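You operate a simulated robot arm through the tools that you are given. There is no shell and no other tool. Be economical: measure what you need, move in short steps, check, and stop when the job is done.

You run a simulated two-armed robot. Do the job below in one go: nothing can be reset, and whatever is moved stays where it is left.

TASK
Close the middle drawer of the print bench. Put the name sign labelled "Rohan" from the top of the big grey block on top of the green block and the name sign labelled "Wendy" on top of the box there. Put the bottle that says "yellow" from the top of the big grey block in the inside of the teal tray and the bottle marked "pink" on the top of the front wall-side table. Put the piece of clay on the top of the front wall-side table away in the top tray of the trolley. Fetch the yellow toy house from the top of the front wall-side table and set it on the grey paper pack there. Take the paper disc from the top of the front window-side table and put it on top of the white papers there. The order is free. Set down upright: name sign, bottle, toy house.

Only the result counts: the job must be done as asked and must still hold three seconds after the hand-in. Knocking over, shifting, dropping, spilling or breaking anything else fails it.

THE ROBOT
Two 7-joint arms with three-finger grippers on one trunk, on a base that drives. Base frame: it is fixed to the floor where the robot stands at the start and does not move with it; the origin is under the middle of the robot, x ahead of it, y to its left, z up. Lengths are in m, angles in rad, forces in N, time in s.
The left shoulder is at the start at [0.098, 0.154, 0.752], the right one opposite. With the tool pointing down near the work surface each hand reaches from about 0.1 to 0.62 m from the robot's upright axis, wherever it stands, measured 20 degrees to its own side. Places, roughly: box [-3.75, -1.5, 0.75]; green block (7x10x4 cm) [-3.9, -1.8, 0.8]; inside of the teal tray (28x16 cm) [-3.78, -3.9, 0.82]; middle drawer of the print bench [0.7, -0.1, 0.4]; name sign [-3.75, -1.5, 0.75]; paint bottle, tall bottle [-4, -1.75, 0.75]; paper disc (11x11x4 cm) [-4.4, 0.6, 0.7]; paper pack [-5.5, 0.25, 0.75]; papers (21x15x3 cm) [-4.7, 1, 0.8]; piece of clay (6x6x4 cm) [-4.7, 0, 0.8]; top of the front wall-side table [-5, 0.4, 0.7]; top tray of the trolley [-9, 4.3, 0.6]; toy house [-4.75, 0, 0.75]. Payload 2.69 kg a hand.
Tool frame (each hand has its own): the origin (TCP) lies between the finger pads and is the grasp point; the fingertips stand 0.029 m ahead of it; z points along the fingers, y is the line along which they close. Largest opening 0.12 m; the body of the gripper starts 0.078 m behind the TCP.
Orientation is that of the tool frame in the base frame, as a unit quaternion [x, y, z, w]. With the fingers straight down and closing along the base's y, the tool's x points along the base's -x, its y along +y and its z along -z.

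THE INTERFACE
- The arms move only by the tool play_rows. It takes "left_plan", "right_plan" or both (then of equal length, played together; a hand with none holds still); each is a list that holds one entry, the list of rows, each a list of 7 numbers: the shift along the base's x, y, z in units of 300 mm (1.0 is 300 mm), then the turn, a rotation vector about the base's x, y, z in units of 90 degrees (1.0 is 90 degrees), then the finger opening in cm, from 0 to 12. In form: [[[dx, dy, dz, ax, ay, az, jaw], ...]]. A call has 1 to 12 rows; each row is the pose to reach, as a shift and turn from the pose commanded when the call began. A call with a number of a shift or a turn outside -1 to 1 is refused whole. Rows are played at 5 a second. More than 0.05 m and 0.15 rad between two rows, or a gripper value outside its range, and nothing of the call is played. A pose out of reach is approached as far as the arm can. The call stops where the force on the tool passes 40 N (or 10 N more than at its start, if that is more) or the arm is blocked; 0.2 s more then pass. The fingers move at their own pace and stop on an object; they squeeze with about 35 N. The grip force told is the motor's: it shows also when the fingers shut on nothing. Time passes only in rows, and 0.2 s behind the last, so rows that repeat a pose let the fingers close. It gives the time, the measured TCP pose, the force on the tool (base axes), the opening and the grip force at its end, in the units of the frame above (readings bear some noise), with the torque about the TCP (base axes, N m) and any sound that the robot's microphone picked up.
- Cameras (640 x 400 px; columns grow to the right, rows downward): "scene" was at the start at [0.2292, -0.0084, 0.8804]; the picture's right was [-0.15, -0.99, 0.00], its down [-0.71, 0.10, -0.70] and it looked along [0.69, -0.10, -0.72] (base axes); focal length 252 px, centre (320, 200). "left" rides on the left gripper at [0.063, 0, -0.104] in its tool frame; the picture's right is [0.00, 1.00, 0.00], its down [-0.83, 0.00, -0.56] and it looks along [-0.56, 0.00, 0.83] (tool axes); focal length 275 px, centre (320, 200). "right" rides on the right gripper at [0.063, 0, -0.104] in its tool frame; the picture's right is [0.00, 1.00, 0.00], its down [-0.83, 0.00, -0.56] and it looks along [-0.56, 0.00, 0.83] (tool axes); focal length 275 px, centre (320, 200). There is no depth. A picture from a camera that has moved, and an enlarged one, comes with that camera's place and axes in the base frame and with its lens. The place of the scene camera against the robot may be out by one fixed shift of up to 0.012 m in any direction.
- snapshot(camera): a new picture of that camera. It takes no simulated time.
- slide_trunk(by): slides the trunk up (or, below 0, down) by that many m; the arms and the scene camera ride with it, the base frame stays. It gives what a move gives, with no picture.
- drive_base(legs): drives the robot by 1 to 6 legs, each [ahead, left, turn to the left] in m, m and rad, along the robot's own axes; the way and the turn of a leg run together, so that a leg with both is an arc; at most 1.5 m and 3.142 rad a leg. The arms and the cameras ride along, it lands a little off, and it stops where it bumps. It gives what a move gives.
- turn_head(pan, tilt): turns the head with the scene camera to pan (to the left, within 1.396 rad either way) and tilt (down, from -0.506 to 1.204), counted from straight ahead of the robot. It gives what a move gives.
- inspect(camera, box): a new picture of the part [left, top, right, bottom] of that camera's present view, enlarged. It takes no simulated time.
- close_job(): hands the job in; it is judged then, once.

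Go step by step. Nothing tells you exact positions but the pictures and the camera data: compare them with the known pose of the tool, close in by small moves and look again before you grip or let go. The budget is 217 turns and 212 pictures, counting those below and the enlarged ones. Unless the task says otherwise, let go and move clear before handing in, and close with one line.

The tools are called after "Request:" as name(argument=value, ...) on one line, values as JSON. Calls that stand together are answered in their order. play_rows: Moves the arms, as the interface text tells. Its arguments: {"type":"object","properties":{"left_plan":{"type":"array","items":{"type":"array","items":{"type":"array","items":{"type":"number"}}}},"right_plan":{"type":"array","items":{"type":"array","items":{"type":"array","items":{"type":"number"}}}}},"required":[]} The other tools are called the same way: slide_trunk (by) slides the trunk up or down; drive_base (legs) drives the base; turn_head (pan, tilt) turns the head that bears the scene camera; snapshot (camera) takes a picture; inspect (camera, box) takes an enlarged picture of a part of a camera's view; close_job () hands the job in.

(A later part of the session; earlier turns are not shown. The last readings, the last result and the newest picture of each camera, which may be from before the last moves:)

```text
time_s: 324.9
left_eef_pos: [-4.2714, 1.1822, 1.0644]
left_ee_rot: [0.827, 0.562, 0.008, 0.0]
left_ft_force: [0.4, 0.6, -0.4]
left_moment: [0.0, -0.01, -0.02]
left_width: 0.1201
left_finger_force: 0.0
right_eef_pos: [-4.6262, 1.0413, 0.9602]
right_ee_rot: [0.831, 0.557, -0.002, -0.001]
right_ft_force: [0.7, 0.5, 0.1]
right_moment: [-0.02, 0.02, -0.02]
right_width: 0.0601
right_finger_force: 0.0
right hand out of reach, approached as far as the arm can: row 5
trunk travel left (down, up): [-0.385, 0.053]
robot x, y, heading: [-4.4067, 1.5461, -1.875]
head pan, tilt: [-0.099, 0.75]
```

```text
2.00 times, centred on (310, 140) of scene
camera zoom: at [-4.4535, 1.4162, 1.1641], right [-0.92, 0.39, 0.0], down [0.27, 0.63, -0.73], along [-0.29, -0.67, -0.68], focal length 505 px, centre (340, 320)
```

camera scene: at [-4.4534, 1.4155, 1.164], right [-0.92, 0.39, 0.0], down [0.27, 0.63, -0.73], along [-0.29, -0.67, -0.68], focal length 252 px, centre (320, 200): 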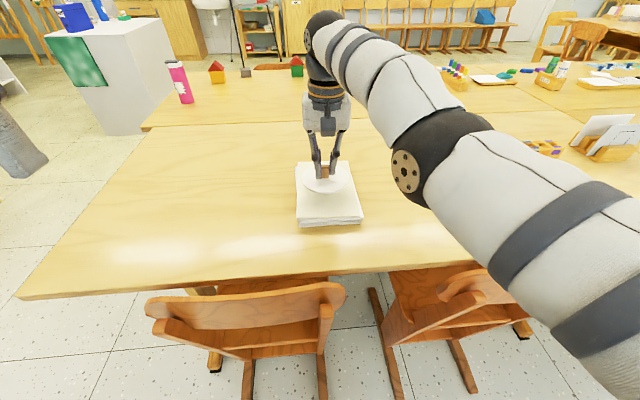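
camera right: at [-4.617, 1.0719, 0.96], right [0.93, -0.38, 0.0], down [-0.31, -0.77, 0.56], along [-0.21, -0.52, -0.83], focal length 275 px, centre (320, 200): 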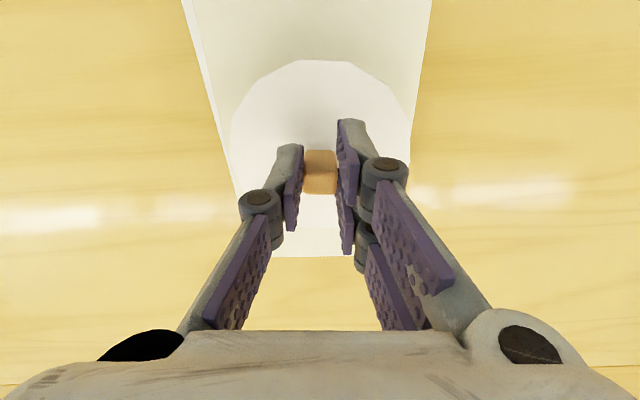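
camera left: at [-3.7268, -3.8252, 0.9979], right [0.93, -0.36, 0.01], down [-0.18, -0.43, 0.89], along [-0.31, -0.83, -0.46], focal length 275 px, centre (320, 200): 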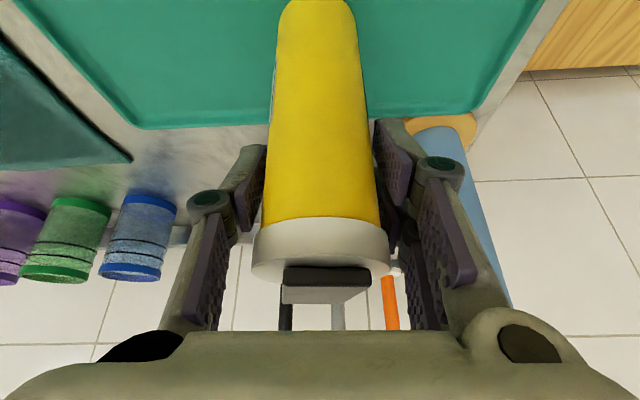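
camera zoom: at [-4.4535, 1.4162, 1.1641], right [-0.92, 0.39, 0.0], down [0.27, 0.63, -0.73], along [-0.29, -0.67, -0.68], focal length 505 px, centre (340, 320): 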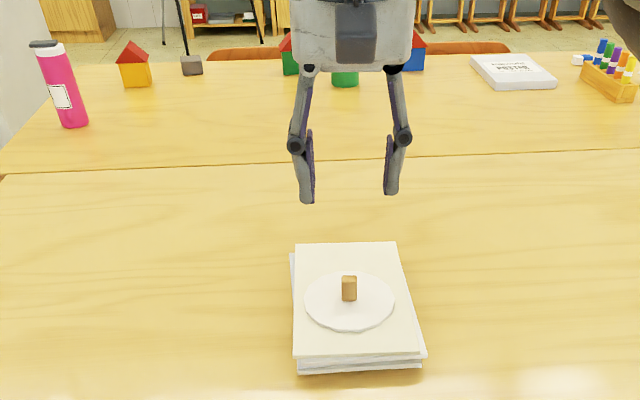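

The disc lies on the papers with its knob up. Now I go round to the south side for the house and the clay.

Request:
play_rows(right_plan=[[[0.04, 0.12, 0.08, 0, 0, 0, 8], [0.08, 0.24, 0.16, 0, 0, 0, 10], [0.12, 0.36, 0.24, 0, 0, 0, 12], [0.15, 0.477, 0.3, 0, 0, 0, 12]]])

Request:
drive_base(legs=[[0, 1.2, 0], [0.8, 0, 0], [0.75, 0, 0], [0, 0, -0.875]])

Request:
turn_head(pan=0, tilt=0.6)

Request:
snapshot(camera="scene")

```text
time_s: 325.9
left_eef_pos: [-4.2717, 1.1831, 1.0631]
left_ee_rot: [0.827, 0.562, 0.008, 0.0]
left_ft_force: [-0.4, 0.2, -0.4]
left_moment: [0.01, 0.02, 0.01]
left_width: 0.1199
left_finger_force: 0.0
right_eef_pos: [-4.579, 1.1874, 1.05]
right_ee_rot: [0.831, 0.556, -0.003, 0.0]
right_ft_force: [0.7, -0.4, 0.1]
right_moment: [-0.02, 0.01, 0.01]
right_width: 0.1202
right_finger_force: 0.0
trunk travel left (down, up): [-0.385, 0.053]
robot x, y, heading: [-4.4098, 1.543, -1.876]
head pan, tilt: [-0.099, 0.75]
```

```text
time_s: 345.2
left_eef_pos: [-3.9048, -0.632, 1.0636]
left_ee_rot: [0.986, 0.164, 0.007, 0.004]
left_ft_force: [0.2, -0.7, -0.9]
left_moment: [0.01, 0.01, 0.0]
left_width: 0.1202
left_finger_force: 0.1
right_eef_pos: [-4.1024, -0.3937, 1.0503]
right_ee_rot: [0.988, 0.157, -0.001, -0.001]
right_ft_force: [-0.9, -0.5, 0.0]
right_moment: [-0.02, 0.0, 0.01]
right_width: 0.1201
right_finger_force: 0.2
trunk travel left (down, up): [-0.385, 0.053]
robot x, y, heading: [-3.7208, -0.2917, -2.739]
head pan, tilt: [-0.099, 0.75]
```

```text
time_s: 345.9
left_eef_pos: [-3.9057, -0.6304, 1.0626]
left_ee_rot: [0.986, 0.164, 0.008, 0.003]
left_ft_force: [0.6, 0.7, 0.5]
left_moment: [-0.01, 0.0, -0.03]
left_width: 0.1202
left_finger_force: 0.0
right_eef_pos: [-4.1029, -0.3948, 1.0494]
right_ee_rot: [0.987, 0.158, -0.002, -0.001]
right_ft_force: [0.3, 0.4, -0.4]
right_moment: [0.02, 0.02, 0.0]
right_width: 0.1199
right_finger_force: 0.1
trunk travel left (down, up): [-0.385, 0.053]
robot x, y, heading: [-3.7211, -0.2934, -2.744]
head pan, tilt: [0.0, 0.6]
```

```text
101 pictures are left
camera scene: at [-3.8495, -0.3467, 1.1768], right [-0.39, 0.92, 0.0], down [0.52, 0.22, -0.82], along [-0.76, -0.32, -0.57], focal length 252 px, centre (320, 200)
```

scene: 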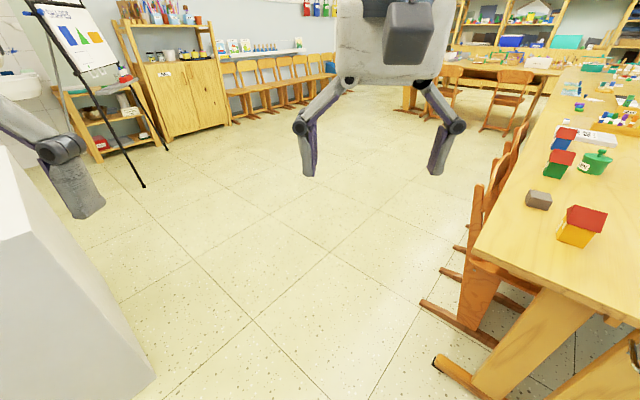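

The way is clear. I pass the table corner, turn to face north and come up beside the table's south-east part, clear of the chair.

Request:
drive_base(legs=[[0.92, 0.12, 0], [0, 0, -1.13], [0, 0, -1.14]])

Request:
turn_head(pan=0, tilt=0.7)

Request:
snapshot(camera="scene")

```text
time_s: 356.5
left_eef_pos: [-4.6594, -0.4057, 1.0644]
left_ee_rot: [-0.567, 0.823, 0.0, -0.008]
left_ft_force: [0.3, 0.2, -0.6]
left_moment: [0.01, -0.01, -0.02]
left_width: 0.12
left_finger_force: 0.1
right_eef_pos: [-4.3514, -0.4068, 1.0491]
right_ee_rot: [-0.561, 0.828, 0.001, 0.002]
right_ft_force: [0.2, 0.5, -0.5]
right_moment: [-0.02, -0.01, -0.01]
right_width: 0.12
right_finger_force: 0.1
trunk travel left (down, up): [-0.385, 0.053]
robot x, y, heading: [-4.52, -0.7632, 1.278]
head pan, tilt: [0.0, 0.6]
```

```text
time_s: 357.2
left_eef_pos: [-4.6584, -0.4056, 1.0631]
left_ee_rot: [-0.566, 0.825, 0.0, -0.009]
left_ft_force: [0.4, 0.0, 0.5]
left_moment: [-0.01, -0.03, 0.01]
left_width: 0.12
left_finger_force: 0.1
right_eef_pos: [-4.3512, -0.4067, 1.0502]
right_ee_rot: [-0.562, 0.827, 0.0, 0.002]
right_ft_force: [-0.3, -0.1, -0.5]
right_moment: [0.01, 0.02, -0.03]
right_width: 0.12
right_finger_force: 0.1
trunk travel left (down, up): [-0.385, 0.053]
robot x, y, heading: [-4.519, -0.7682, 1.279]
head pan, tilt: [0.0, 0.7]
```

```text
100 pictures are left
camera scene: at [-4.4738, -0.6257, 1.1682], right [0.96, -0.29, 0.0], down [-0.19, -0.62, -0.77], along [0.22, 0.73, -0.64], focal length 252 px, centre (320, 200)
```

scene: 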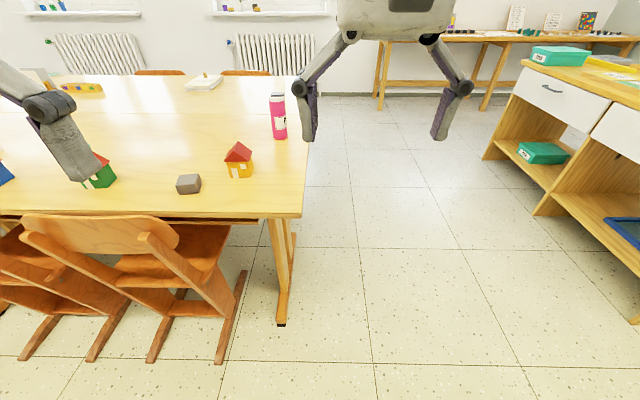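

Request:
drive_base(legs=[[0.28, 0.03, 0]])

Request:
turn_head(pan=0.25, tilt=0.85)

Request:
snapshot(camera="scene")

Request:
snapshot(camera="left")

Request:
snapshot(camera="right")

```text
time_s: 359.1
left_eef_pos: [-4.6069, -0.1302, 1.0625]
left_ee_rot: [-0.566, 0.824, 0.0, -0.008]
left_ft_force: [0.1, 0.4, 0.3]
left_moment: [-0.02, -0.01, -0.01]
left_width: 0.1197
left_finger_force: 0.1
right_eef_pos: [-4.2991, -0.1307, 1.0493]
right_ee_rot: [-0.562, 0.827, -0.001, 0.001]
right_ft_force: [0.2, 0.4, 0.6]
right_moment: [0.0, 0.01, -0.02]
right_width: 0.12
right_finger_force: 0.0
trunk travel left (down, up): [-0.385, 0.053]
robot x, y, heading: [-4.4663, -0.4918, 1.277]
head pan, tilt: [0.0, 0.7]
```

```text
time_s: 359.9
left_eef_pos: [-4.6079, -0.1322, 1.0631]
left_ee_rot: [-0.566, 0.824, -0.001, -0.009]
left_ft_force: [0.4, 0.0, 0.3]
left_moment: [0.01, 0.01, 0.0]
left_width: 0.12
left_finger_force: 0.1
right_eef_pos: [-4.2991, -0.132, 1.0497]
right_ee_rot: [-0.562, 0.827, 0.0, 0.003]
right_ft_force: [0.0, -0.4, 0.6]
right_moment: [-0.01, 0.04, 0.0]
right_width: 0.1201
right_finger_force: 0.0
trunk travel left (down, up): [-0.385, 0.053]
robot x, y, heading: [-4.469, -0.4907, 1.28]
head pan, tilt: [0.25, 0.85]
```

```text
99 pictures are left
camera scene: at [-4.4428, -0.3541, 1.1559], right [1.0, -0.05, 0.0], down [-0.03, -0.75, -0.66], along [0.03, 0.66, -0.75], focal length 252 px, centre (320, 200)
```

scene: 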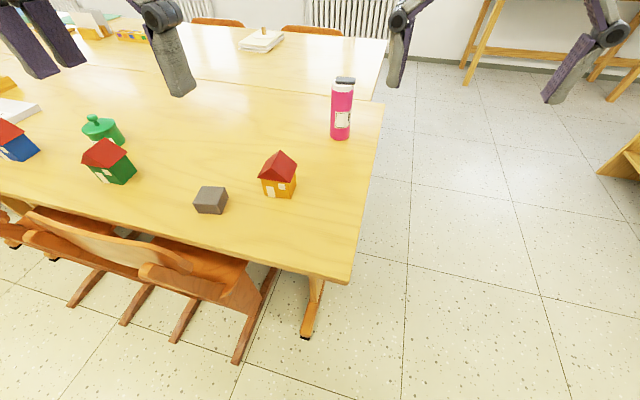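

```text
98 pictures are left
camera left: at [-4.6287, -0.1894, 1.1689], right [-0.93, 0.36, 0.01], down [0.31, 0.78, 0.54], along [0.19, 0.51, -0.84], focal length 275 px, centre (320, 200)
```

left: 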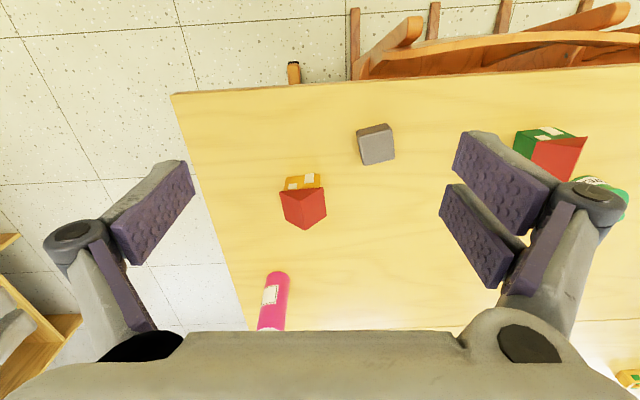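

```text
97 pictures are left
camera right: at [-4.3232, -0.1916, 1.1548], right [-0.93, 0.37, 0.0], down [0.3, 0.77, 0.56], along [0.21, 0.52, -0.83], focal length 275 px, centre (320, 200)
```

right: 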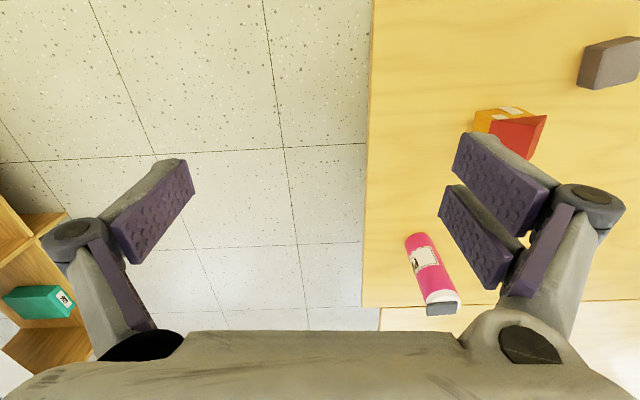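

Request:
inspect(camera="scene", box=[180, 130, 320, 225])

Request:
inspect(camera="left", box=[250, 110, 420, 250])

```text
4.21 times, centred on (250, 178) of scene
camera zoom: at [-4.4428, -0.3541, 1.1559], right [1.0, -0.05, 0.0], down [-0.03, -0.75, -0.66], along [0.03, 0.66, -0.75], focal length 1063 px, centre (615, 295)
```

zoom: 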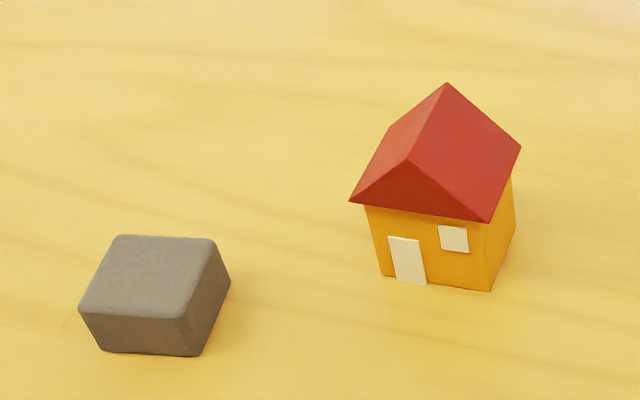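

```text
2.86 times, centred on (335, 180) of left
camera zoom: at [-4.6287, -0.1894, 1.1689], right [-0.93, 0.36, 0.01], down [0.31, 0.78, 0.54], along [0.19, 0.51, -0.84], focal length 786 px, centre (277, 257)
```

zoom: 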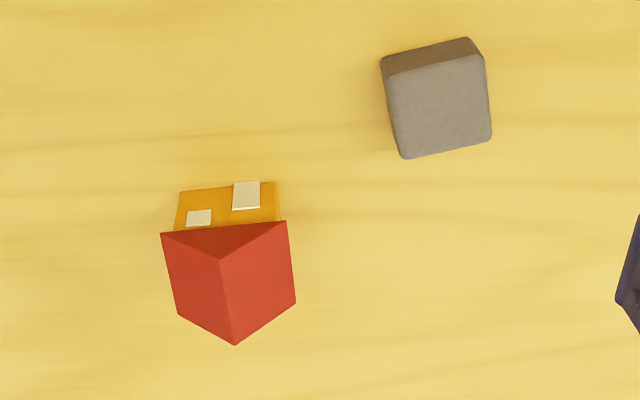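

The clay is at about (−4.653, −0.014) turned by roughly 0.2 rad, the house at about (−4.51, 0.04). I bring the left hand over the clay first.

Request:
play_rows(left_plan=[[[-0.03, 0.08, -0.1, 0, 0, 0.03, 10], [-0.06, 0.16, -0.2, 0, 0, 0.06, 10], [-0.09, 0.24, -0.31, 0, 0, 0.09, 10], [-0.12, 0.32, -0.42, 0, 0, 0.12, 10], [-0.15, 0.394, -0.53, 0, 0, 0.14, 10], [-0.15, 0.394, -0.64, 0, 0, 0.14, 10]]])

Request:
snapshot(camera="left")

```text
time_s: 361.3
left_eef_pos: [-4.6516, -0.0115, 0.871]
left_ee_rot: [-0.654, 0.756, -0.001, -0.007]
left_ft_force: [-0.6, 0.0, -0.6]
left_moment: [0.03, 0.02, 0.0]
left_width: 0.0999
left_finger_force: 0.0
right_eef_pos: [-4.2994, -0.1309, 1.0492]
right_ee_rot: [-0.562, 0.827, 0.0, 0.002]
right_ft_force: [-0.3, 0.6, -0.2]
right_moment: [0.03, -0.01, -0.03]
right_width: 0.1201
right_finger_force: 0.2
trunk travel left (down, up): [-0.385, 0.053]
robot x, y, heading: [-4.4718, -0.49, 1.278]
head pan, tilt: [0.25, 0.85]
```

```text
94 pictures are left
camera left: at [-4.6603, -0.0736, 0.9755], right [-0.99, 0.15, 0.01], down [0.13, 0.83, 0.55], along [0.07, 0.54, -0.84], focal length 275 px, centre (320, 200)
```

left: 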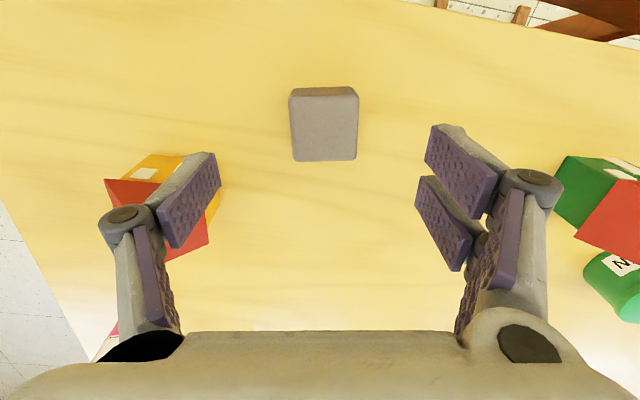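

Request:
play_rows(left_plan=[[[-0.005, 0.006, -0.1, 0, 0, 0, 8.5], [-0.005, 0.006, -0.2, 0, 0, 0, 8.5], [-0.005, 0.006, -0.28, 0, 0, 0, 8.5], [-0.005, 0.006, -0.28, 0, 0, 0, 4], [-0.005, 0.006, -0.28, 0, 0, 0, 4], [-0.005, 0.006, -0.28, 0, 0, 0, 4], [-0.005, 0.006, -0.18, 0, 0, 0, 4], [-0.005, 0.006, -0.05, 0, 0, 0, 4], [-0.005, 0.006, 0.1, 0, 0, 0, 4]]])

Request:
snapshot(camera="left")

```text
time_s: 363.3
left_eef_pos: [-4.6545, -0.0106, 0.9026]
left_ee_rot: [-0.653, 0.757, -0.002, -0.009]
left_ft_force: [-0.3, 0.0, -2.0]
left_moment: [-0.03, -0.01, 0.04]
left_width: 0.0514
left_finger_force: 34.9
right_eef_pos: [-4.2995, -0.1321, 1.0506]
right_ee_rot: [-0.561, 0.828, 0.0, 0.001]
right_ft_force: [-0.3, -0.4, -0.1]
right_moment: [0.03, 0.01, -0.02]
right_width: 0.1201
right_finger_force: 0.1
trunk travel left (down, up): [-0.385, 0.053]
robot x, y, heading: [-4.4647, -0.4888, 1.269]
head pan, tilt: [0.25, 0.85]
```

```text
93 pictures are left
camera left: at [-4.6625, -0.0727, 1.0077], right [-0.99, 0.15, 0.01], down [0.13, 0.83, 0.54], along [0.07, 0.54, -0.84], focal length 275 px, centre (320, 200)
```

left: 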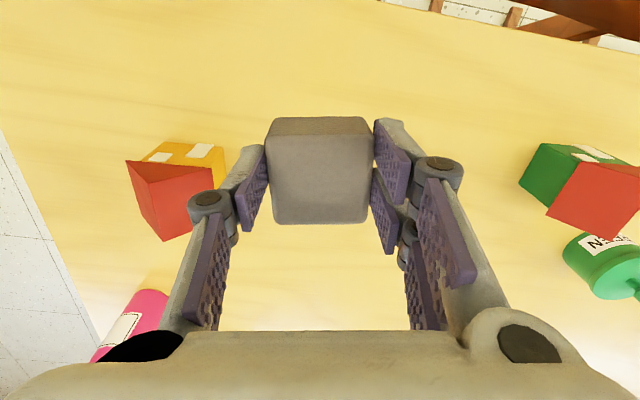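

Clay held. I retract it and bring the right hand over the yellow house.

Request:
play_rows(left_plan=[[[0, 0, 0.12, 0, 0, 0, 4], [-0.04, -0.08, 0.24, 0, 0, -0.03, 4], [-0.08, -0.16, 0.36, 0, 0, -0.06, 4], [-0.12, -0.24, 0.46, 0, 0, -0.1, 4], [-0.15, -0.32, 0.5, 0, 0, -0.14, 4], [-0.15, -0.36, 0.5, 0, 0, -0.14, 4], [-0.15, -0.36, 0.5, 0, 0, -0.14, 4], [-0.15, -0.36, 0.5, 0, 0, -0.14, 4]]], right_plan=[[[0, 0, 0, 0, 0, 0, 10], [0, 0.05, 0, 0, 0, 0.01, 10], [-0.08, 0.13, 0, 0, 0, 0.02, 10], [-0.2, 0.22, -0.05, 0, 0, 0.03, 10], [-0.32, 0.31, -0.12, 0, 0, 0.04, 10], [-0.44, 0.4, -0.2, 0, 0, 0.05, 10], [-0.55, 0.47, -0.28, 0, 0, 0.058, 10], [-0.65, 0.54, -0.36, 0, 0, 0.058, 10]]])

Request:
play_rows(right_plan=[[[-0.055, 0.027, -0.08, 0, 0, 0, 10], [-0.055, 0.027, -0.15, 0, 0, 0, 10]]])

Request:
snapshot(camera="right")

Request:
snapshot(camera="scene")

```text
refused: row 6 steps farther than a row can; nothing moved
```

```text
time_s: 363.9
left_eef_pos: [-4.6533, -0.0118, 0.9014]
left_ee_rot: [-0.654, 0.757, -0.001, -0.008]
left_ft_force: [0.3, -0.1, -1.5]
left_moment: [-0.01, 0.01, 0.0]
left_width: 0.0513
left_finger_force: 35.1
right_eef_pos: [-4.3163, -0.1223, 1.0054]
right_ee_rot: [-0.562, 0.827, 0.0, 0.001]
right_ft_force: [-0.5, 0.2, 0.1]
right_moment: [0.0, 0.05, 0.02]
right_width: 0.0996
right_finger_force: 0.1
trunk travel left (down, up): [-0.385, 0.053]
robot x, y, heading: [-4.4686, -0.4897, 1.276]
head pan, tilt: [0.25, 0.85]
```

```text
92 pictures are left
camera right: at [-4.3397, -0.1831, 1.1096], right [-0.93, 0.37, 0.0], down [0.3, 0.77, 0.56], along [0.2, 0.52, -0.83], focal length 275 px, centre (320, 200)
```

right: 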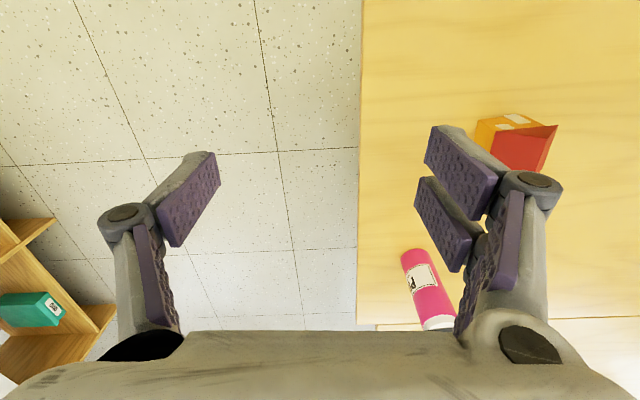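

```text
91 pictures are left
camera scene: at [-4.4426, -0.354, 1.1559], right [1.0, -0.05, 0.0], down [-0.03, -0.75, -0.66], along [0.03, 0.66, -0.75], focal length 252 px, centre (320, 200)
```

scene: 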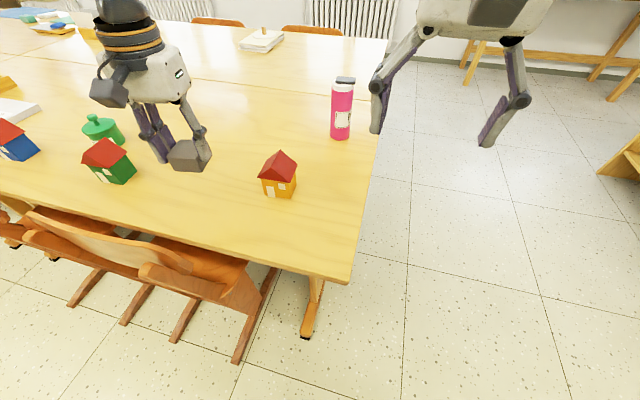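

Request:
play_rows(left_plan=[[[0, 0, 0.12, 0, 0, 0, 4], [-0.04, -0.08, 0.24, 0, 0, -0.03, 4], [-0.08, -0.16, 0.36, 0, 0, -0.06, 4], [-0.12, -0.24, 0.46, 0, 0, -0.1, 4], [-0.15, -0.32, 0.5, 0, 0, -0.14, 4], [-0.15, -0.36, 0.5, 0, 0, -0.14, 4], [-0.15, -0.36, 0.5, 0, 0, -0.14, 4], [-0.15, -0.36, 0.5, 0, 0, -0.14, 4]]], right_plan=[[[0, 0, 0, 0, 0, 0, 10], [-0.02, 0.08, 0, 0, 0, 0.01, 10], [-0.12, 0.17, 0, 0, 0, 0.02, 10], [-0.22, 0.26, -0.05, 0, 0, 0.03, 10], [-0.33, 0.34, -0.11, 0, 0, 0.04, 10], [-0.44, 0.41, -0.18, 0, 0, 0.05, 10], [-0.54, 0.47, -0.26, 0, 0, 0.058, 10], [-0.65, 0.534, -0.33, 0, 0, 0.058, 10]]])

Request:
snapshot(camera="right")

Request:
snapshot(camera="scene")

```text
time_s: 365.7
left_eef_pos: [-4.6864, -0.1141, 1.041]
left_ee_rot: [-0.567, 0.824, -0.001, -0.008]
left_ft_force: [-0.9, -0.1, -1.8]
left_moment: [0.01, -0.01, -0.01]
left_width: 0.0516
left_finger_force: 34.8
left hand out of reach, approached as far as the arm can: row 5, 6, 7, 8
right_eef_pos: [-4.4567, -0.0192, 0.9103]
right_ee_rot: [-0.599, 0.801, -0.001, 0.004]
right_ft_force: [-0.1, 0.1, -1.2]
right_moment: [0.02, -0.05, 0.0]
right_width: 0.1
right_finger_force: 0.0
right hand out of reach, approached as far as the arm can: row 6, 7, 8
trunk travel left (down, up): [-0.385, 0.053]
robot x, y, heading: [-4.4651, -0.4908, 1.273]
head pan, tilt: [0.25, 0.85]
```

```text
90 pictures are left
camera right: at [-4.4759, -0.0817, 1.0147], right [-0.96, 0.28, 0.0], down [0.23, 0.8, 0.56], along [0.16, 0.54, -0.83], focal length 275 px, centre (320, 200)
```

right: 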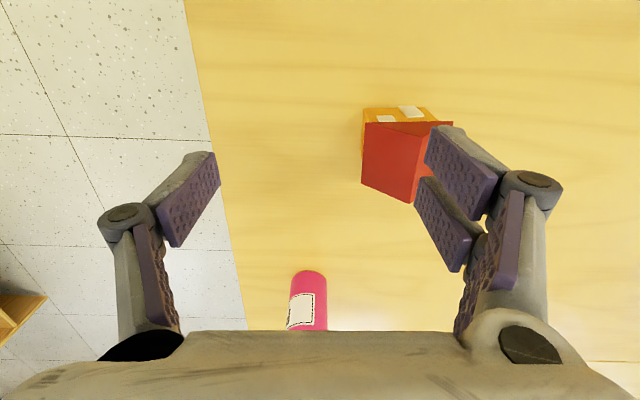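

```text
89 pictures are left
camera scene: at [-4.4433, -0.3535, 1.1558], right [1.0, -0.04, 0.0], down [-0.03, -0.75, -0.66], along [0.03, 0.66, -0.75], focal length 252 px, centre (320, 200)
```

scene: 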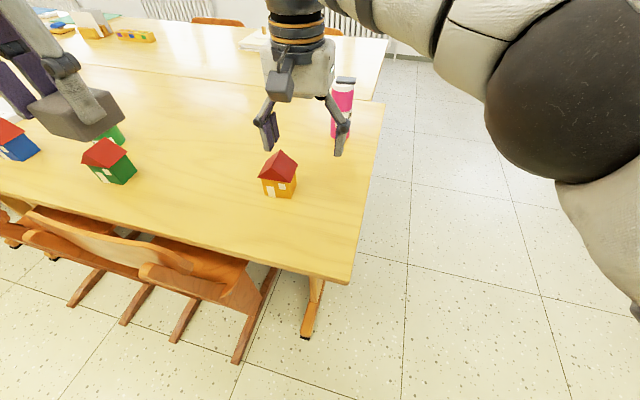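

The right hand can't cross that far. I turn the base left by 0.4 rad to bring the house in front of it.

Request:
drive_base(legs=[[0, 0, 0.4]])

Request:
snapshot(camera="right")

```text
time_s: 367.3
left_eef_pos: [-4.8151, -0.2272, 1.0413]
left_ee_rot: [0.719, -0.695, 0.003, 0.008]
left_ft_force: [0.2, 0.1, -0.9]
left_moment: [0.02, -0.01, 0.02]
left_width: 0.0512
left_finger_force: 35.2
right_eef_pos: [-4.6392, -0.0497, 0.9104]
right_ee_rot: [0.745, -0.667, 0.0, -0.002]
right_ft_force: [0.3, -0.4, 0.2]
right_moment: [0.01, -0.01, -0.01]
right_width: 0.0999
right_finger_force: 0.1
trunk travel left (down, up): [-0.385, 0.053]
robot x, y, heading: [-4.4654, -0.4878, 1.678]
head pan, tilt: [0.25, 0.85]
```

```text
88 pictures are left
camera right: at [-4.6326, -0.1159, 1.0145], right [-0.99, -0.12, 0.0], down [-0.1, 0.82, 0.56], along [-0.06, 0.55, -0.83], focal length 275 px, centre (320, 200)
```

right: 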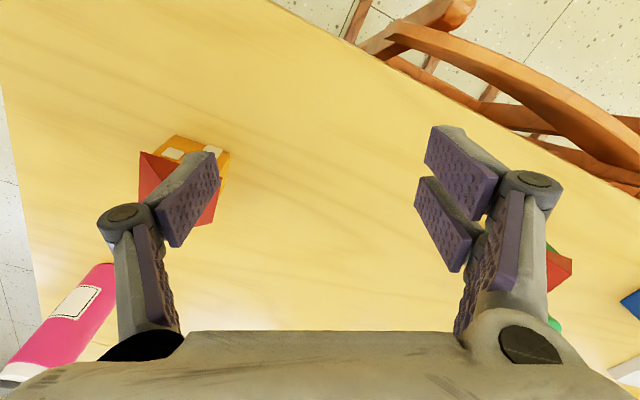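

Request:
play_rows(right_plan=[[[0.08, 0.06, 0.06, 0, 0, -0.05, 10], [0.17, 0.12, 0.06, 0, 0, -0.1, 10], [0.26, 0.18, 0.06, 0, 0, -0.15, 10], [0.34, 0.24, 0.06, 0, 0, -0.2, 10], [0.427, 0.293, 0.03, 0, 0, -0.255, 10]]])

Request:
snapshot(camera="right")

```text
time_s: 368.5
left_eef_pos: [-4.8156, -0.2283, 1.0417]
left_ee_rot: [0.719, -0.695, 0.002, 0.008]
left_ft_force: [0.0, 0.3, -2.0]
left_moment: [-0.01, 0.02, 0.01]
left_width: 0.0513
left_finger_force: 34.5
right_eef_pos: [-4.5106, 0.0368, 0.9199]
right_ee_rot: [-0.597, 0.802, -0.001, 0.002]
right_ft_force: [0.5, 0.3, 0.0]
right_moment: [0.02, 0.0, -0.03]
right_width: 0.0999
right_finger_force: 0.1
trunk travel left (down, up): [-0.385, 0.053]
robot x, y, heading: [-4.4699, -0.4901, 1.676]
head pan, tilt: [0.25, 0.85]
```

```text
87 pictures are left
camera right: at [-4.5288, -0.0241, 1.0237], right [-0.96, 0.28, 0.0], down [0.23, 0.8, 0.56], along [0.16, 0.54, -0.83], focal length 275 px, centre (320, 200)
```

right: 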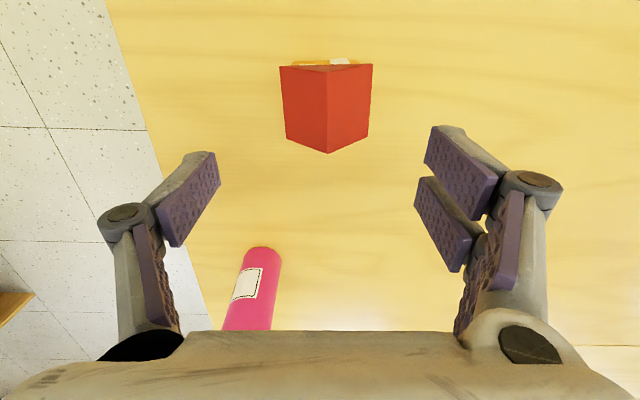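

Request:
play_rows(right_plan=[[[-0.019, -0.019, 0, 0, 0, 0, 11], [-0.019, -0.019, -0.12, 0, 0, 0, 11], [-0.019, -0.019, -0.24, 0, 0, 0, 11], [-0.019, -0.019, -0.34, 0, 0, 0, 11]]])

Request:
snapshot(camera="right")

Request:
inspect(camera="scene", box=[200, 60, 480, 240])

```text
time_s: 369.5
left_eef_pos: [-4.816, -0.2281, 1.0401]
left_ee_rot: [0.718, -0.696, 0.002, 0.008]
left_ft_force: [-0.6, 0.6, -1.6]
left_moment: [-0.01, -0.01, -0.01]
left_width: 0.0515
left_finger_force: 34.5
right_eef_pos: [-4.5156, 0.0299, 0.8167]
right_ee_rot: [-0.598, 0.802, 0.0, 0.001]
right_ft_force: [0.2, -0.2, 0.0]
right_moment: [0.02, 0.02, -0.02]
right_width: 0.1101
right_finger_force: 0.0
trunk travel left (down, up): [-0.385, 0.053]
robot x, y, heading: [-4.4684, -0.491, 1.674]
head pan, tilt: [0.25, 0.85]
```

```text
86 pictures are left
camera right: at [-4.5346, -0.0316, 0.9211], right [-0.96, 0.28, 0.0], down [0.23, 0.8, 0.56], along [0.16, 0.54, -0.83], focal length 275 px, centre (320, 200)
```

right: 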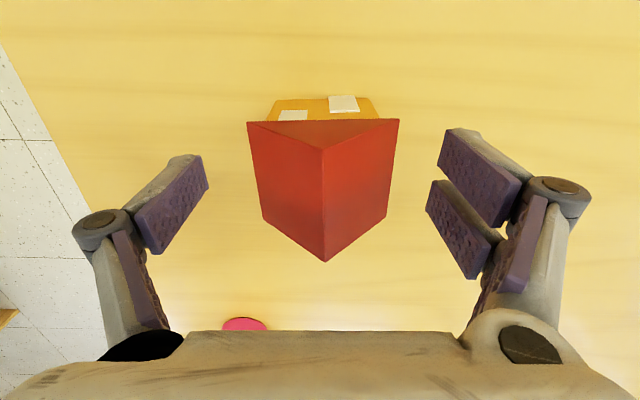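

```text
2.22 times, centred on (340, 150) of scene
camera zoom: at [-4.4961, -0.3564, 1.1558], right [0.94, 0.35, 0.0], down [0.26, -0.7, -0.66], along [-0.23, 0.62, -0.75], focal length 561 px, centre (276, 311)
```

zoom: 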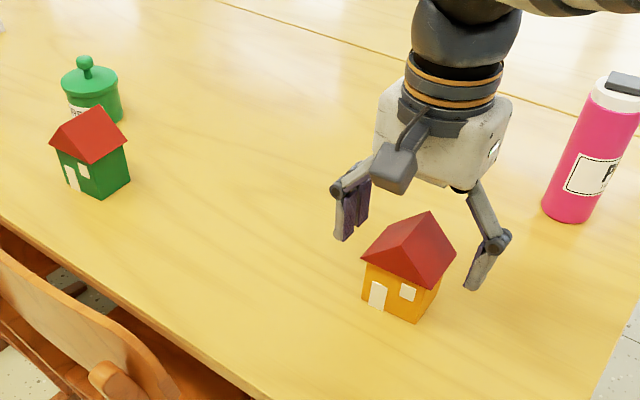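

Well centred over the house. I go down to eave height and close.

Request:
play_rows(right_plan=[[[0, 0.005, -0.05, 0, 0, 0, 11], [0, 0.005, -0.085, 0, 0, 0, 11], [0, 0.005, -0.085, 0, 0, 0, 5], [0, 0.005, -0.085, 0, 0, 0, 5], [0, 0.005, -0.085, 0, 0, 0, 5]]])

Request:
snapshot(camera="right")

Request:
inspect(camera="scene", box=[300, 100, 480, 240])

```text
time_s: 370.7
left_eef_pos: [-4.8148, -0.2296, 1.041]
left_ee_rot: [0.718, -0.696, 0.002, 0.009]
left_ft_force: [-0.6, -0.5, -1.7]
left_moment: [-0.02, 0.02, 0.0]
left_width: 0.0515
left_finger_force: 34.9
right_eef_pos: [-4.5158, 0.0312, 0.7918]
right_ee_rot: [-0.597, 0.802, 0.0, 0.001]
right_ft_force: [-0.6, 0.9, 4.2]
right_moment: [0.09, 0.19, 0.04]
right_width: 0.0695
right_finger_force: 34.8
trunk travel left (down, up): [-0.385, 0.053]
robot x, y, heading: [-4.4659, -0.49, 1.675]
head pan, tilt: [0.25, 0.85]
```

```text
84 pictures are left
camera right: at [-4.5351, -0.0301, 0.8963], right [-0.96, 0.28, 0.0], down [0.23, 0.8, 0.56], along [0.16, 0.54, -0.83], focal length 275 px, centre (320, 200)
```

right: 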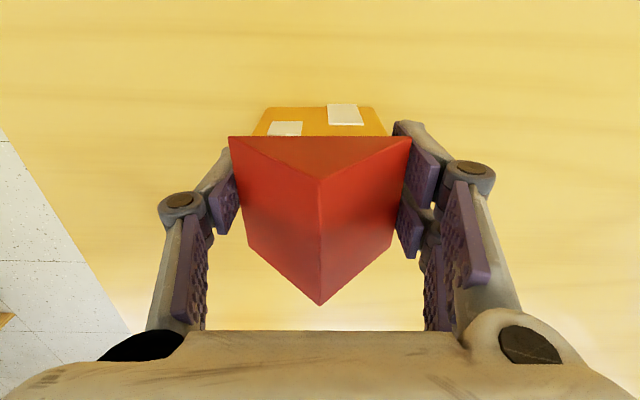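

```text
2.86 times, centred on (390, 170) of scene
camera zoom: at [-4.496, -0.3569, 1.156], right [0.94, 0.35, 0.0], down [0.26, -0.7, -0.66], along [-0.23, 0.62, -0.75], focal length 721 px, centre (120, 286)
```

zoom: 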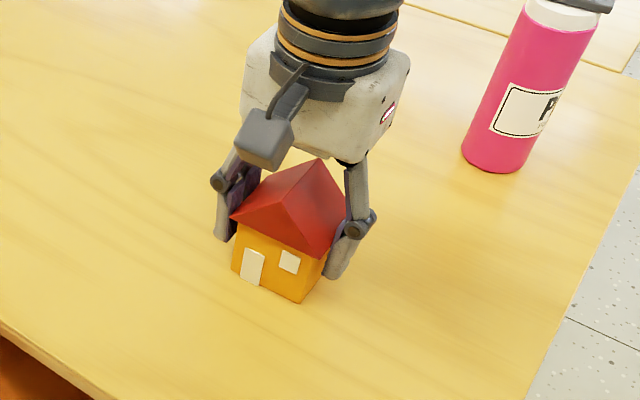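

Request:
play_rows(right_plan=[[[0, 0, 0.03, 0, 0, 0, 5], [0, 0, 0.1, 0, 0, 0, 5], [0, 0, 0.22, 0, 0, 0, 5], [0, 0, 0.36, 0, 0, 0, 5], [0, -0.02, 0.5, 0, 0, 0, 5]]])

Request:
snapshot(camera="right")

Request:
snapshot(camera="scene")

```text
time_s: 371.9
left_eef_pos: [-4.8152, -0.2285, 1.0415]
left_ee_rot: [0.719, -0.695, 0.002, 0.008]
left_ft_force: [-0.7, -0.7, -1.4]
left_moment: [-0.03, 0.03, 0.01]
left_width: 0.0513
left_finger_force: 34.8
right_eef_pos: [-4.5177, 0.0241, 0.9412]
right_ee_rot: [-0.598, 0.801, -0.001, 0.002]
right_ft_force: [-0.1, -0.2, 0.0]
right_moment: [0.02, 0.02, -0.03]
right_width: 0.0692
right_finger_force: 35.2
trunk travel left (down, up): [-0.385, 0.053]
robot x, y, heading: [-4.4647, -0.4909, 1.674]
head pan, tilt: [0.25, 0.85]
```

```text
82 pictures are left
camera right: at [-4.5357, -0.0367, 1.0463], right [-0.96, 0.28, 0.0], down [0.23, 0.8, 0.56], along [0.16, 0.53, -0.83], focal length 275 px, centre (320, 200)
```

right: 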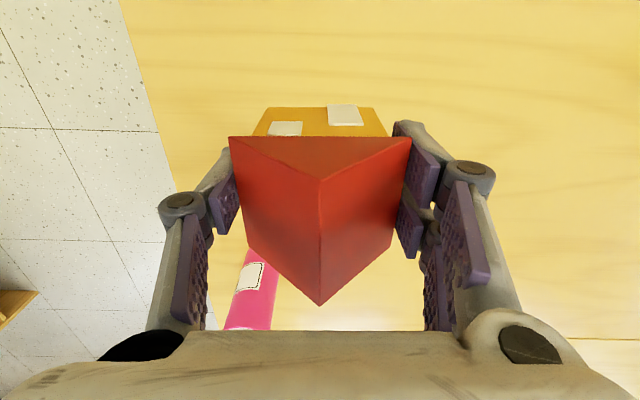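

```text
81 pictures are left
camera scene: at [-4.496, -0.357, 1.156], right [0.94, 0.35, 0.0], down [0.26, -0.7, -0.66], along [-0.23, 0.62, -0.75], focal length 252 px, centre (320, 200)
```

scene: 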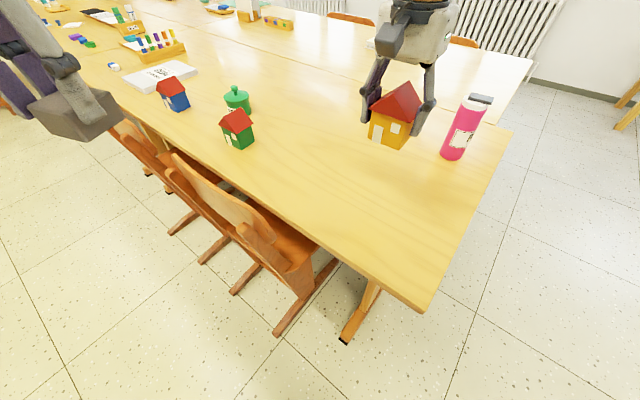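

The house is held level. I back off, square up to the table and strafe west to stand in front of the paper pack (near (−5.35, 0.31)), behind the chair.

Request:
drive_base(legs=[[-0.3, 0, 0], [0, 0, -0.4], [0, 1.35, 0]])

Request:
turn_head(pan=0, tilt=0.75)

Request:
snapshot(camera="scene")

```text
time_s: 385.3
left_eef_pos: [-5.9491, -0.0076, 1.0414]
left_ee_rot: [-0.563, 0.826, 0.0, -0.009]
left_ft_force: [0.3, -0.9, -1.5]
left_moment: [0.0, 0.0, -0.03]
left_width: 0.0515
left_finger_force: 35.0
right_eef_pos: [-5.5747, 0.1092, 0.9415]
right_ee_rot: [-0.423, 0.906, 0.0, 0.003]
right_ft_force: [0.1, -0.1, -0.4]
right_moment: [-0.04, 0.02, 0.0]
right_width: 0.0692
right_finger_force: 34.5
trunk travel left (down, up): [-0.385, 0.053]
robot x, y, heading: [-5.7333, -0.385, 1.274]
head pan, tilt: [0.25, 0.85]
```

```text
time_s: 386.1
left_eef_pos: [-5.9487, -0.0075, 1.0411]
left_ee_rot: [-0.563, 0.826, 0.0, -0.008]
left_ft_force: [0.9, 0.1, -1.7]
left_moment: [0.01, 0.01, -0.04]
left_width: 0.0511
left_finger_force: 34.9
right_eef_pos: [-5.5749, 0.1076, 0.941]
right_ee_rot: [-0.423, 0.906, 0.0, 0.003]
right_ft_force: [-0.2, -0.1, -0.8]
right_moment: [-0.03, -0.02, 0.0]
right_width: 0.0691
right_finger_force: 34.8
trunk travel left (down, up): [-0.385, 0.053]
robot x, y, heading: [-5.7332, -0.3871, 1.276]
head pan, tilt: [0.0, 0.75]
```

```text
80 pictures are left
camera scene: at [-5.6872, -0.2484, 1.1639], right [0.95, -0.3, 0.0], down [-0.2, -0.65, -0.73], along [0.22, 0.7, -0.68], focal length 252 px, centre (320, 200)
```

scene: 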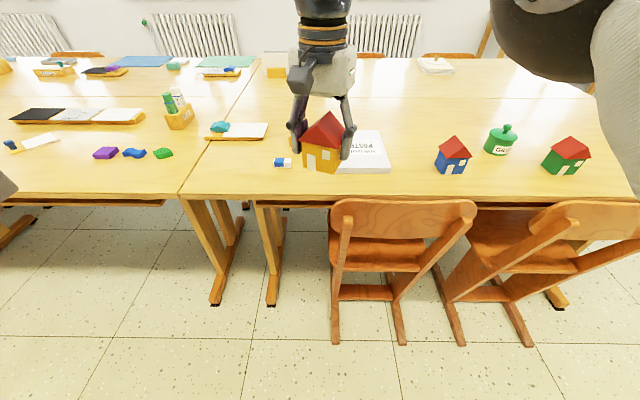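

Request:
drive_base(legs=[[0.2, 0, 0]])

Request:
snapshot(camera="scene")

Request:
snapshot(camera="right")

```text
time_s: 387.7
left_eef_pos: [-5.8887, 0.184, 1.0415]
left_ee_rot: [-0.563, 0.826, -0.001, -0.008]
left_ft_force: [-0.2, 1.0, -1.3]
left_moment: [-0.04, 0.03, 0.01]
left_width: 0.0513
left_finger_force: 35.6
right_eef_pos: [-5.5143, 0.2982, 0.9412]
right_ee_rot: [-0.423, 0.906, -0.001, 0.001]
right_ft_force: [-0.4, 0.9, -1.3]
right_moment: [-0.03, -0.01, 0.0]
right_width: 0.0694
right_finger_force: 35.3
trunk travel left (down, up): [-0.385, 0.053]
robot x, y, heading: [-5.671, -0.1948, 1.269]
head pan, tilt: [0.0, 0.75]
```

```text
79 pictures are left
camera scene: at [-5.6272, -0.0573, 1.1638], right [0.95, -0.3, 0.0], down [-0.2, -0.65, -0.73], along [0.22, 0.7, -0.68], focal length 252 px, centre (320, 200)
```

scene: 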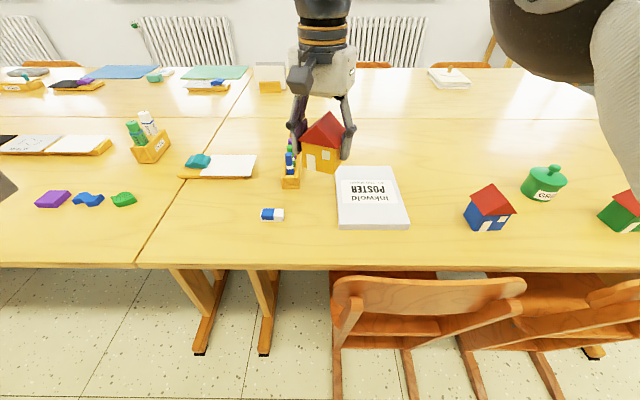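

```text
78 pictures are left
camera right: at [-5.5555, 0.2493, 1.0455], right [-0.77, 0.64, 0.0], down [0.53, 0.64, 0.56], along [0.36, 0.43, -0.83], focal length 275 px, centre (320, 200)
```

right: 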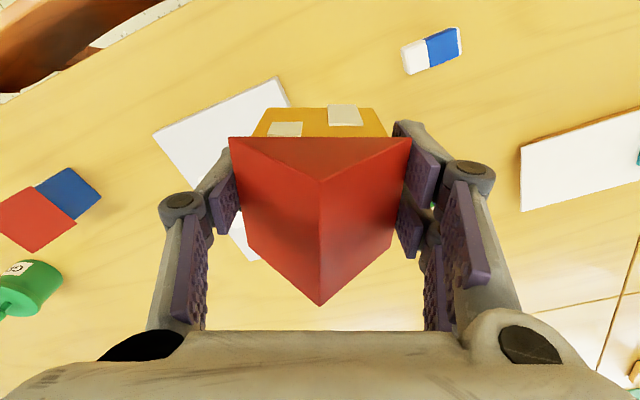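

The pack's centre is at about (−5.393, 0.332). I carry the house over it, turning it square.

Request:
play_rows(right_plan=[[[0.08, 0.02, 0, 0, 0, 0.05, 5], [0.16, 0.045, 0, 0, 0, 0.1, 5], [0.24, 0.07, 0, 0, 0, 0.15, 5], [0.32, 0.09, 0, 0, 0, 0.2, 5], [0.404, 0.113, -0.03, 0, 0, 0.255, 5], [0.404, 0.113, -0.14, 0, 0, 0.255, 5], [0.404, 0.113, -0.25, 0, 0, 0.255, 5]]])

Request:
snapshot(camera="right")

Request:
inspect(camera="scene", box=[270, 80, 470, 250])

```text
time_s: 389.3
left_eef_pos: [-5.889, 0.1845, 1.0409]
left_ee_rot: [-0.563, 0.827, 0.0, -0.008]
left_ft_force: [-0.6, -0.1, -1.4]
left_moment: [0.0, -0.02, 0.03]
left_width: 0.0517
left_finger_force: 34.6
right_eef_pos: [-5.3933, 0.331, 0.8663]
right_ee_rot: [-0.595, 0.804, 0.0, 0.001]
right_ft_force: [0.1, 0.5, -0.3]
right_moment: [-0.04, 0.01, 0.02]
right_width: 0.0693
right_finger_force: 34.9
right hand out of reach, approached as far as the arm can: row 4, 5, 6
trunk travel left (down, up): [-0.385, 0.053]
robot x, y, heading: [-5.6737, -0.1948, 1.267]
head pan, tilt: [0.0, 0.75]
```

```text
77 pictures are left
camera right: at [-5.4123, 0.27, 0.9707], right [-0.96, 0.29, 0.0], down [0.24, 0.8, 0.56], along [0.16, 0.53, -0.83], focal length 275 px, centre (320, 200)
```

right: 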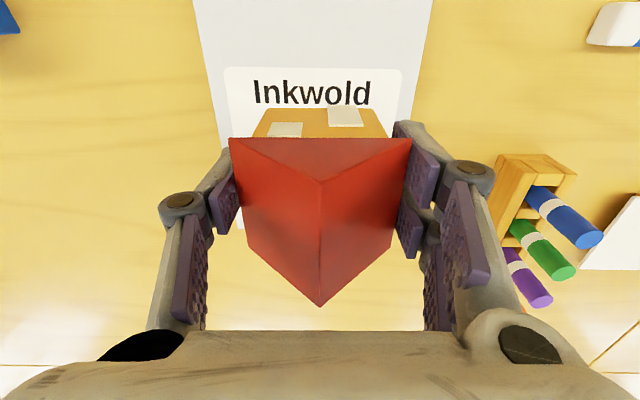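

```text
2.35 times, centred on (370, 165) of scene
camera zoom: at [-5.627, -0.0577, 1.1638], right [0.95, -0.3, 0.0], down [-0.2, -0.65, -0.73], along [0.22, 0.7, -0.68], focal length 594 px, centre (202, 282)
```

zoom: 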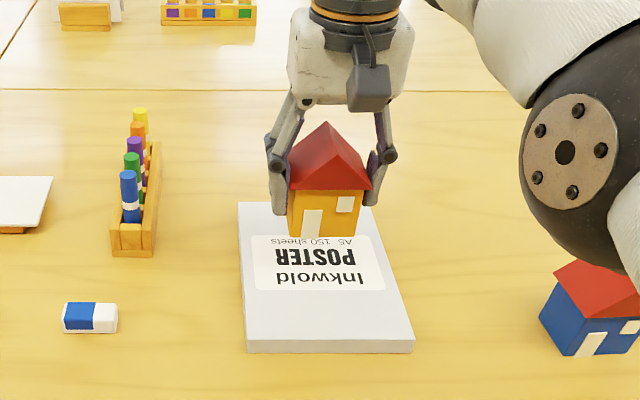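

Request:
play_rows(right_plan=[[[0, 0, -0.07, 0, 0, 0, 5], [0, 0, -0.13, 0, 0, 0, 5], [0, 0, -0.15, 0, 0, 0, 5]]])

Request:
inspect(camera="scene", box=[270, 80, 470, 250])

```text
time_s: 390.1
left_eef_pos: [-5.8895, 0.1823, 1.0413]
left_ee_rot: [-0.563, 0.827, 0.001, -0.008]
left_ft_force: [-0.6, 1.1, -1.2]
left_moment: [-0.01, 0.03, 0.0]
left_width: 0.0515
left_finger_force: 35.5
right_eef_pos: [-5.3932, 0.3325, 0.8214]
right_ee_rot: [-0.596, 0.803, 0.001, 0.001]
right_ft_force: [-0.3, 0.6, -0.8]
right_moment: [-0.02, 0.0, -0.02]
right_width: 0.0693
right_finger_force: 34.9
trunk travel left (down, up): [-0.385, 0.053]
robot x, y, heading: [-5.673, -0.1934, 1.264]
head pan, tilt: [0.0, 0.75]
```

```text
2.35 times, centred on (370, 165) of scene
camera zoom: at [-5.6273, -0.058, 1.1639], right [0.95, -0.3, 0.0], down [-0.2, -0.65, -0.73], along [0.22, 0.7, -0.68], focal length 594 px, centre (202, 282)
```

zoom: 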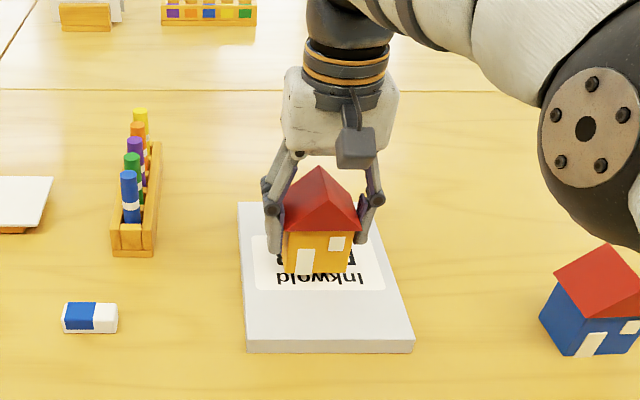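

Request:
play_rows(right_plan=[[[0, 0, -0.008, 0, 0, 0, 5], [0, 0, -0.016, 0, 0, 0, 5]]])

Request:
play_rows(right_plan=[[[0, 0, -0.006, 0, 0, 0, 5], [0, 0, -0.01, 0, 0, 0, 5]]])

```text
time_s: 390.7
left_eef_pos: [-5.8886, 0.1833, 1.0413]
left_ee_rot: [-0.563, 0.826, 0.0, -0.008]
left_ft_force: [0.4, 0.3, -1.5]
left_moment: [-0.02, -0.01, 0.01]
left_width: 0.0513
left_finger_force: 34.8
right_eef_pos: [-5.3934, 0.3321, 0.8172]
right_ee_rot: [-0.594, 0.804, 0.0, 0.001]
right_ft_force: [-0.9, -0.6, -0.6]
right_moment: [-0.02, 0.02, -0.02]
right_width: 0.0691
right_finger_force: 34.7
trunk travel left (down, up): [-0.385, 0.053]
robot x, y, heading: [-5.673, -0.1969, 1.262]
head pan, tilt: [0.0, 0.75]
```

```text
time_s: 391.3
left_eef_pos: [-5.8889, 0.1828, 1.0404]
left_ee_rot: [-0.563, 0.827, -0.001, -0.008]
left_ft_force: [0.1, -0.4, -1.3]
left_moment: [-0.01, -0.01, -0.01]
left_width: 0.0513
left_finger_force: 34.8
right_eef_pos: [-5.3942, 0.3328, 0.8141]
right_ee_rot: [-0.594, 0.804, 0.0, 0.002]
right_ft_force: [-0.7, 1.1, -1.1]
right_moment: [-0.03, 0.02, -0.01]
right_width: 0.0693
right_finger_force: 35.4
trunk travel left (down, up): [-0.385, 0.053]
robot x, y, heading: [-5.6713, -0.193, 1.267]
head pan, tilt: [0.0, 0.75]
```

Request:
play_rows(right_plan=[[[0, 0, -0.006, 0, 0, 0, 5], [0, 0, -0.01, 0, 0, 0, 5]]])

Request:
play_rows(right_plan=[[[0, 0, -0.006, 0, 0, 0, 5], [0, 0, -0.01, 0, 0, 0, 5]]])

Request:
inspect(camera="scene", box=[320, 110, 440, 212])

```text
time_s: 391.9
left_eef_pos: [-5.8898, 0.1837, 1.0426]
left_ee_rot: [-0.563, 0.826, 0.0, -0.008]
left_ft_force: [0.3, -0.6, -1.5]
left_moment: [0.0, 0.02, -0.01]
left_width: 0.0515
left_finger_force: 34.9
right_eef_pos: [-5.393, 0.3326, 0.8113]
right_ee_rot: [-0.595, 0.804, 0.001, 0.003]
right_ft_force: [1.1, -1.2, 4.6]
right_moment: [-0.04, 0.1, 0.03]
right_width: 0.0696
right_finger_force: 35.2
trunk travel left (down, up): [-0.385, 0.053]
robot x, y, heading: [-5.6742, -0.1952, 1.269]
head pan, tilt: [0.0, 0.75]
```

```text
time_s: 392.5
left_eef_pos: [-5.8901, 0.1832, 1.0426]
left_ee_rot: [-0.563, 0.826, 0.0, -0.007]
left_ft_force: [0.2, 0.5, -1.4]
left_moment: [-0.02, -0.01, -0.01]
left_width: 0.0515
left_finger_force: 34.5
right_eef_pos: [-5.3934, 0.3328, 0.8105]
right_ee_rot: [-0.595, 0.804, 0.002, 0.005]
right_ft_force: [3.5, -0.6, 22.0]
right_moment: [-0.01, -0.04, 0.04]
right_width: 0.0695
right_finger_force: 34.6
trunk travel left (down, up): [-0.385, 0.053]
robot x, y, heading: [-5.6756, -0.1971, 1.264]
head pan, tilt: [0.0, 0.75]
```

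```text
3.92 times, centred on (380, 161) of scene
camera zoom: at [-5.6279, -0.0597, 1.1645], right [0.95, -0.3, 0.0], down [-0.2, -0.65, -0.73], along [0.22, 0.7, -0.68], focal length 990 px, centre (85, 353)
```

zoom: 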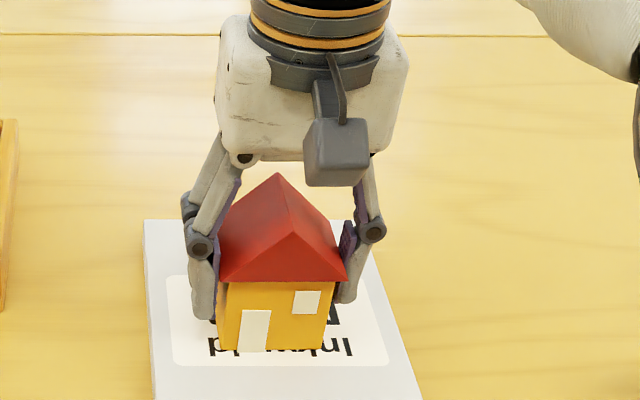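

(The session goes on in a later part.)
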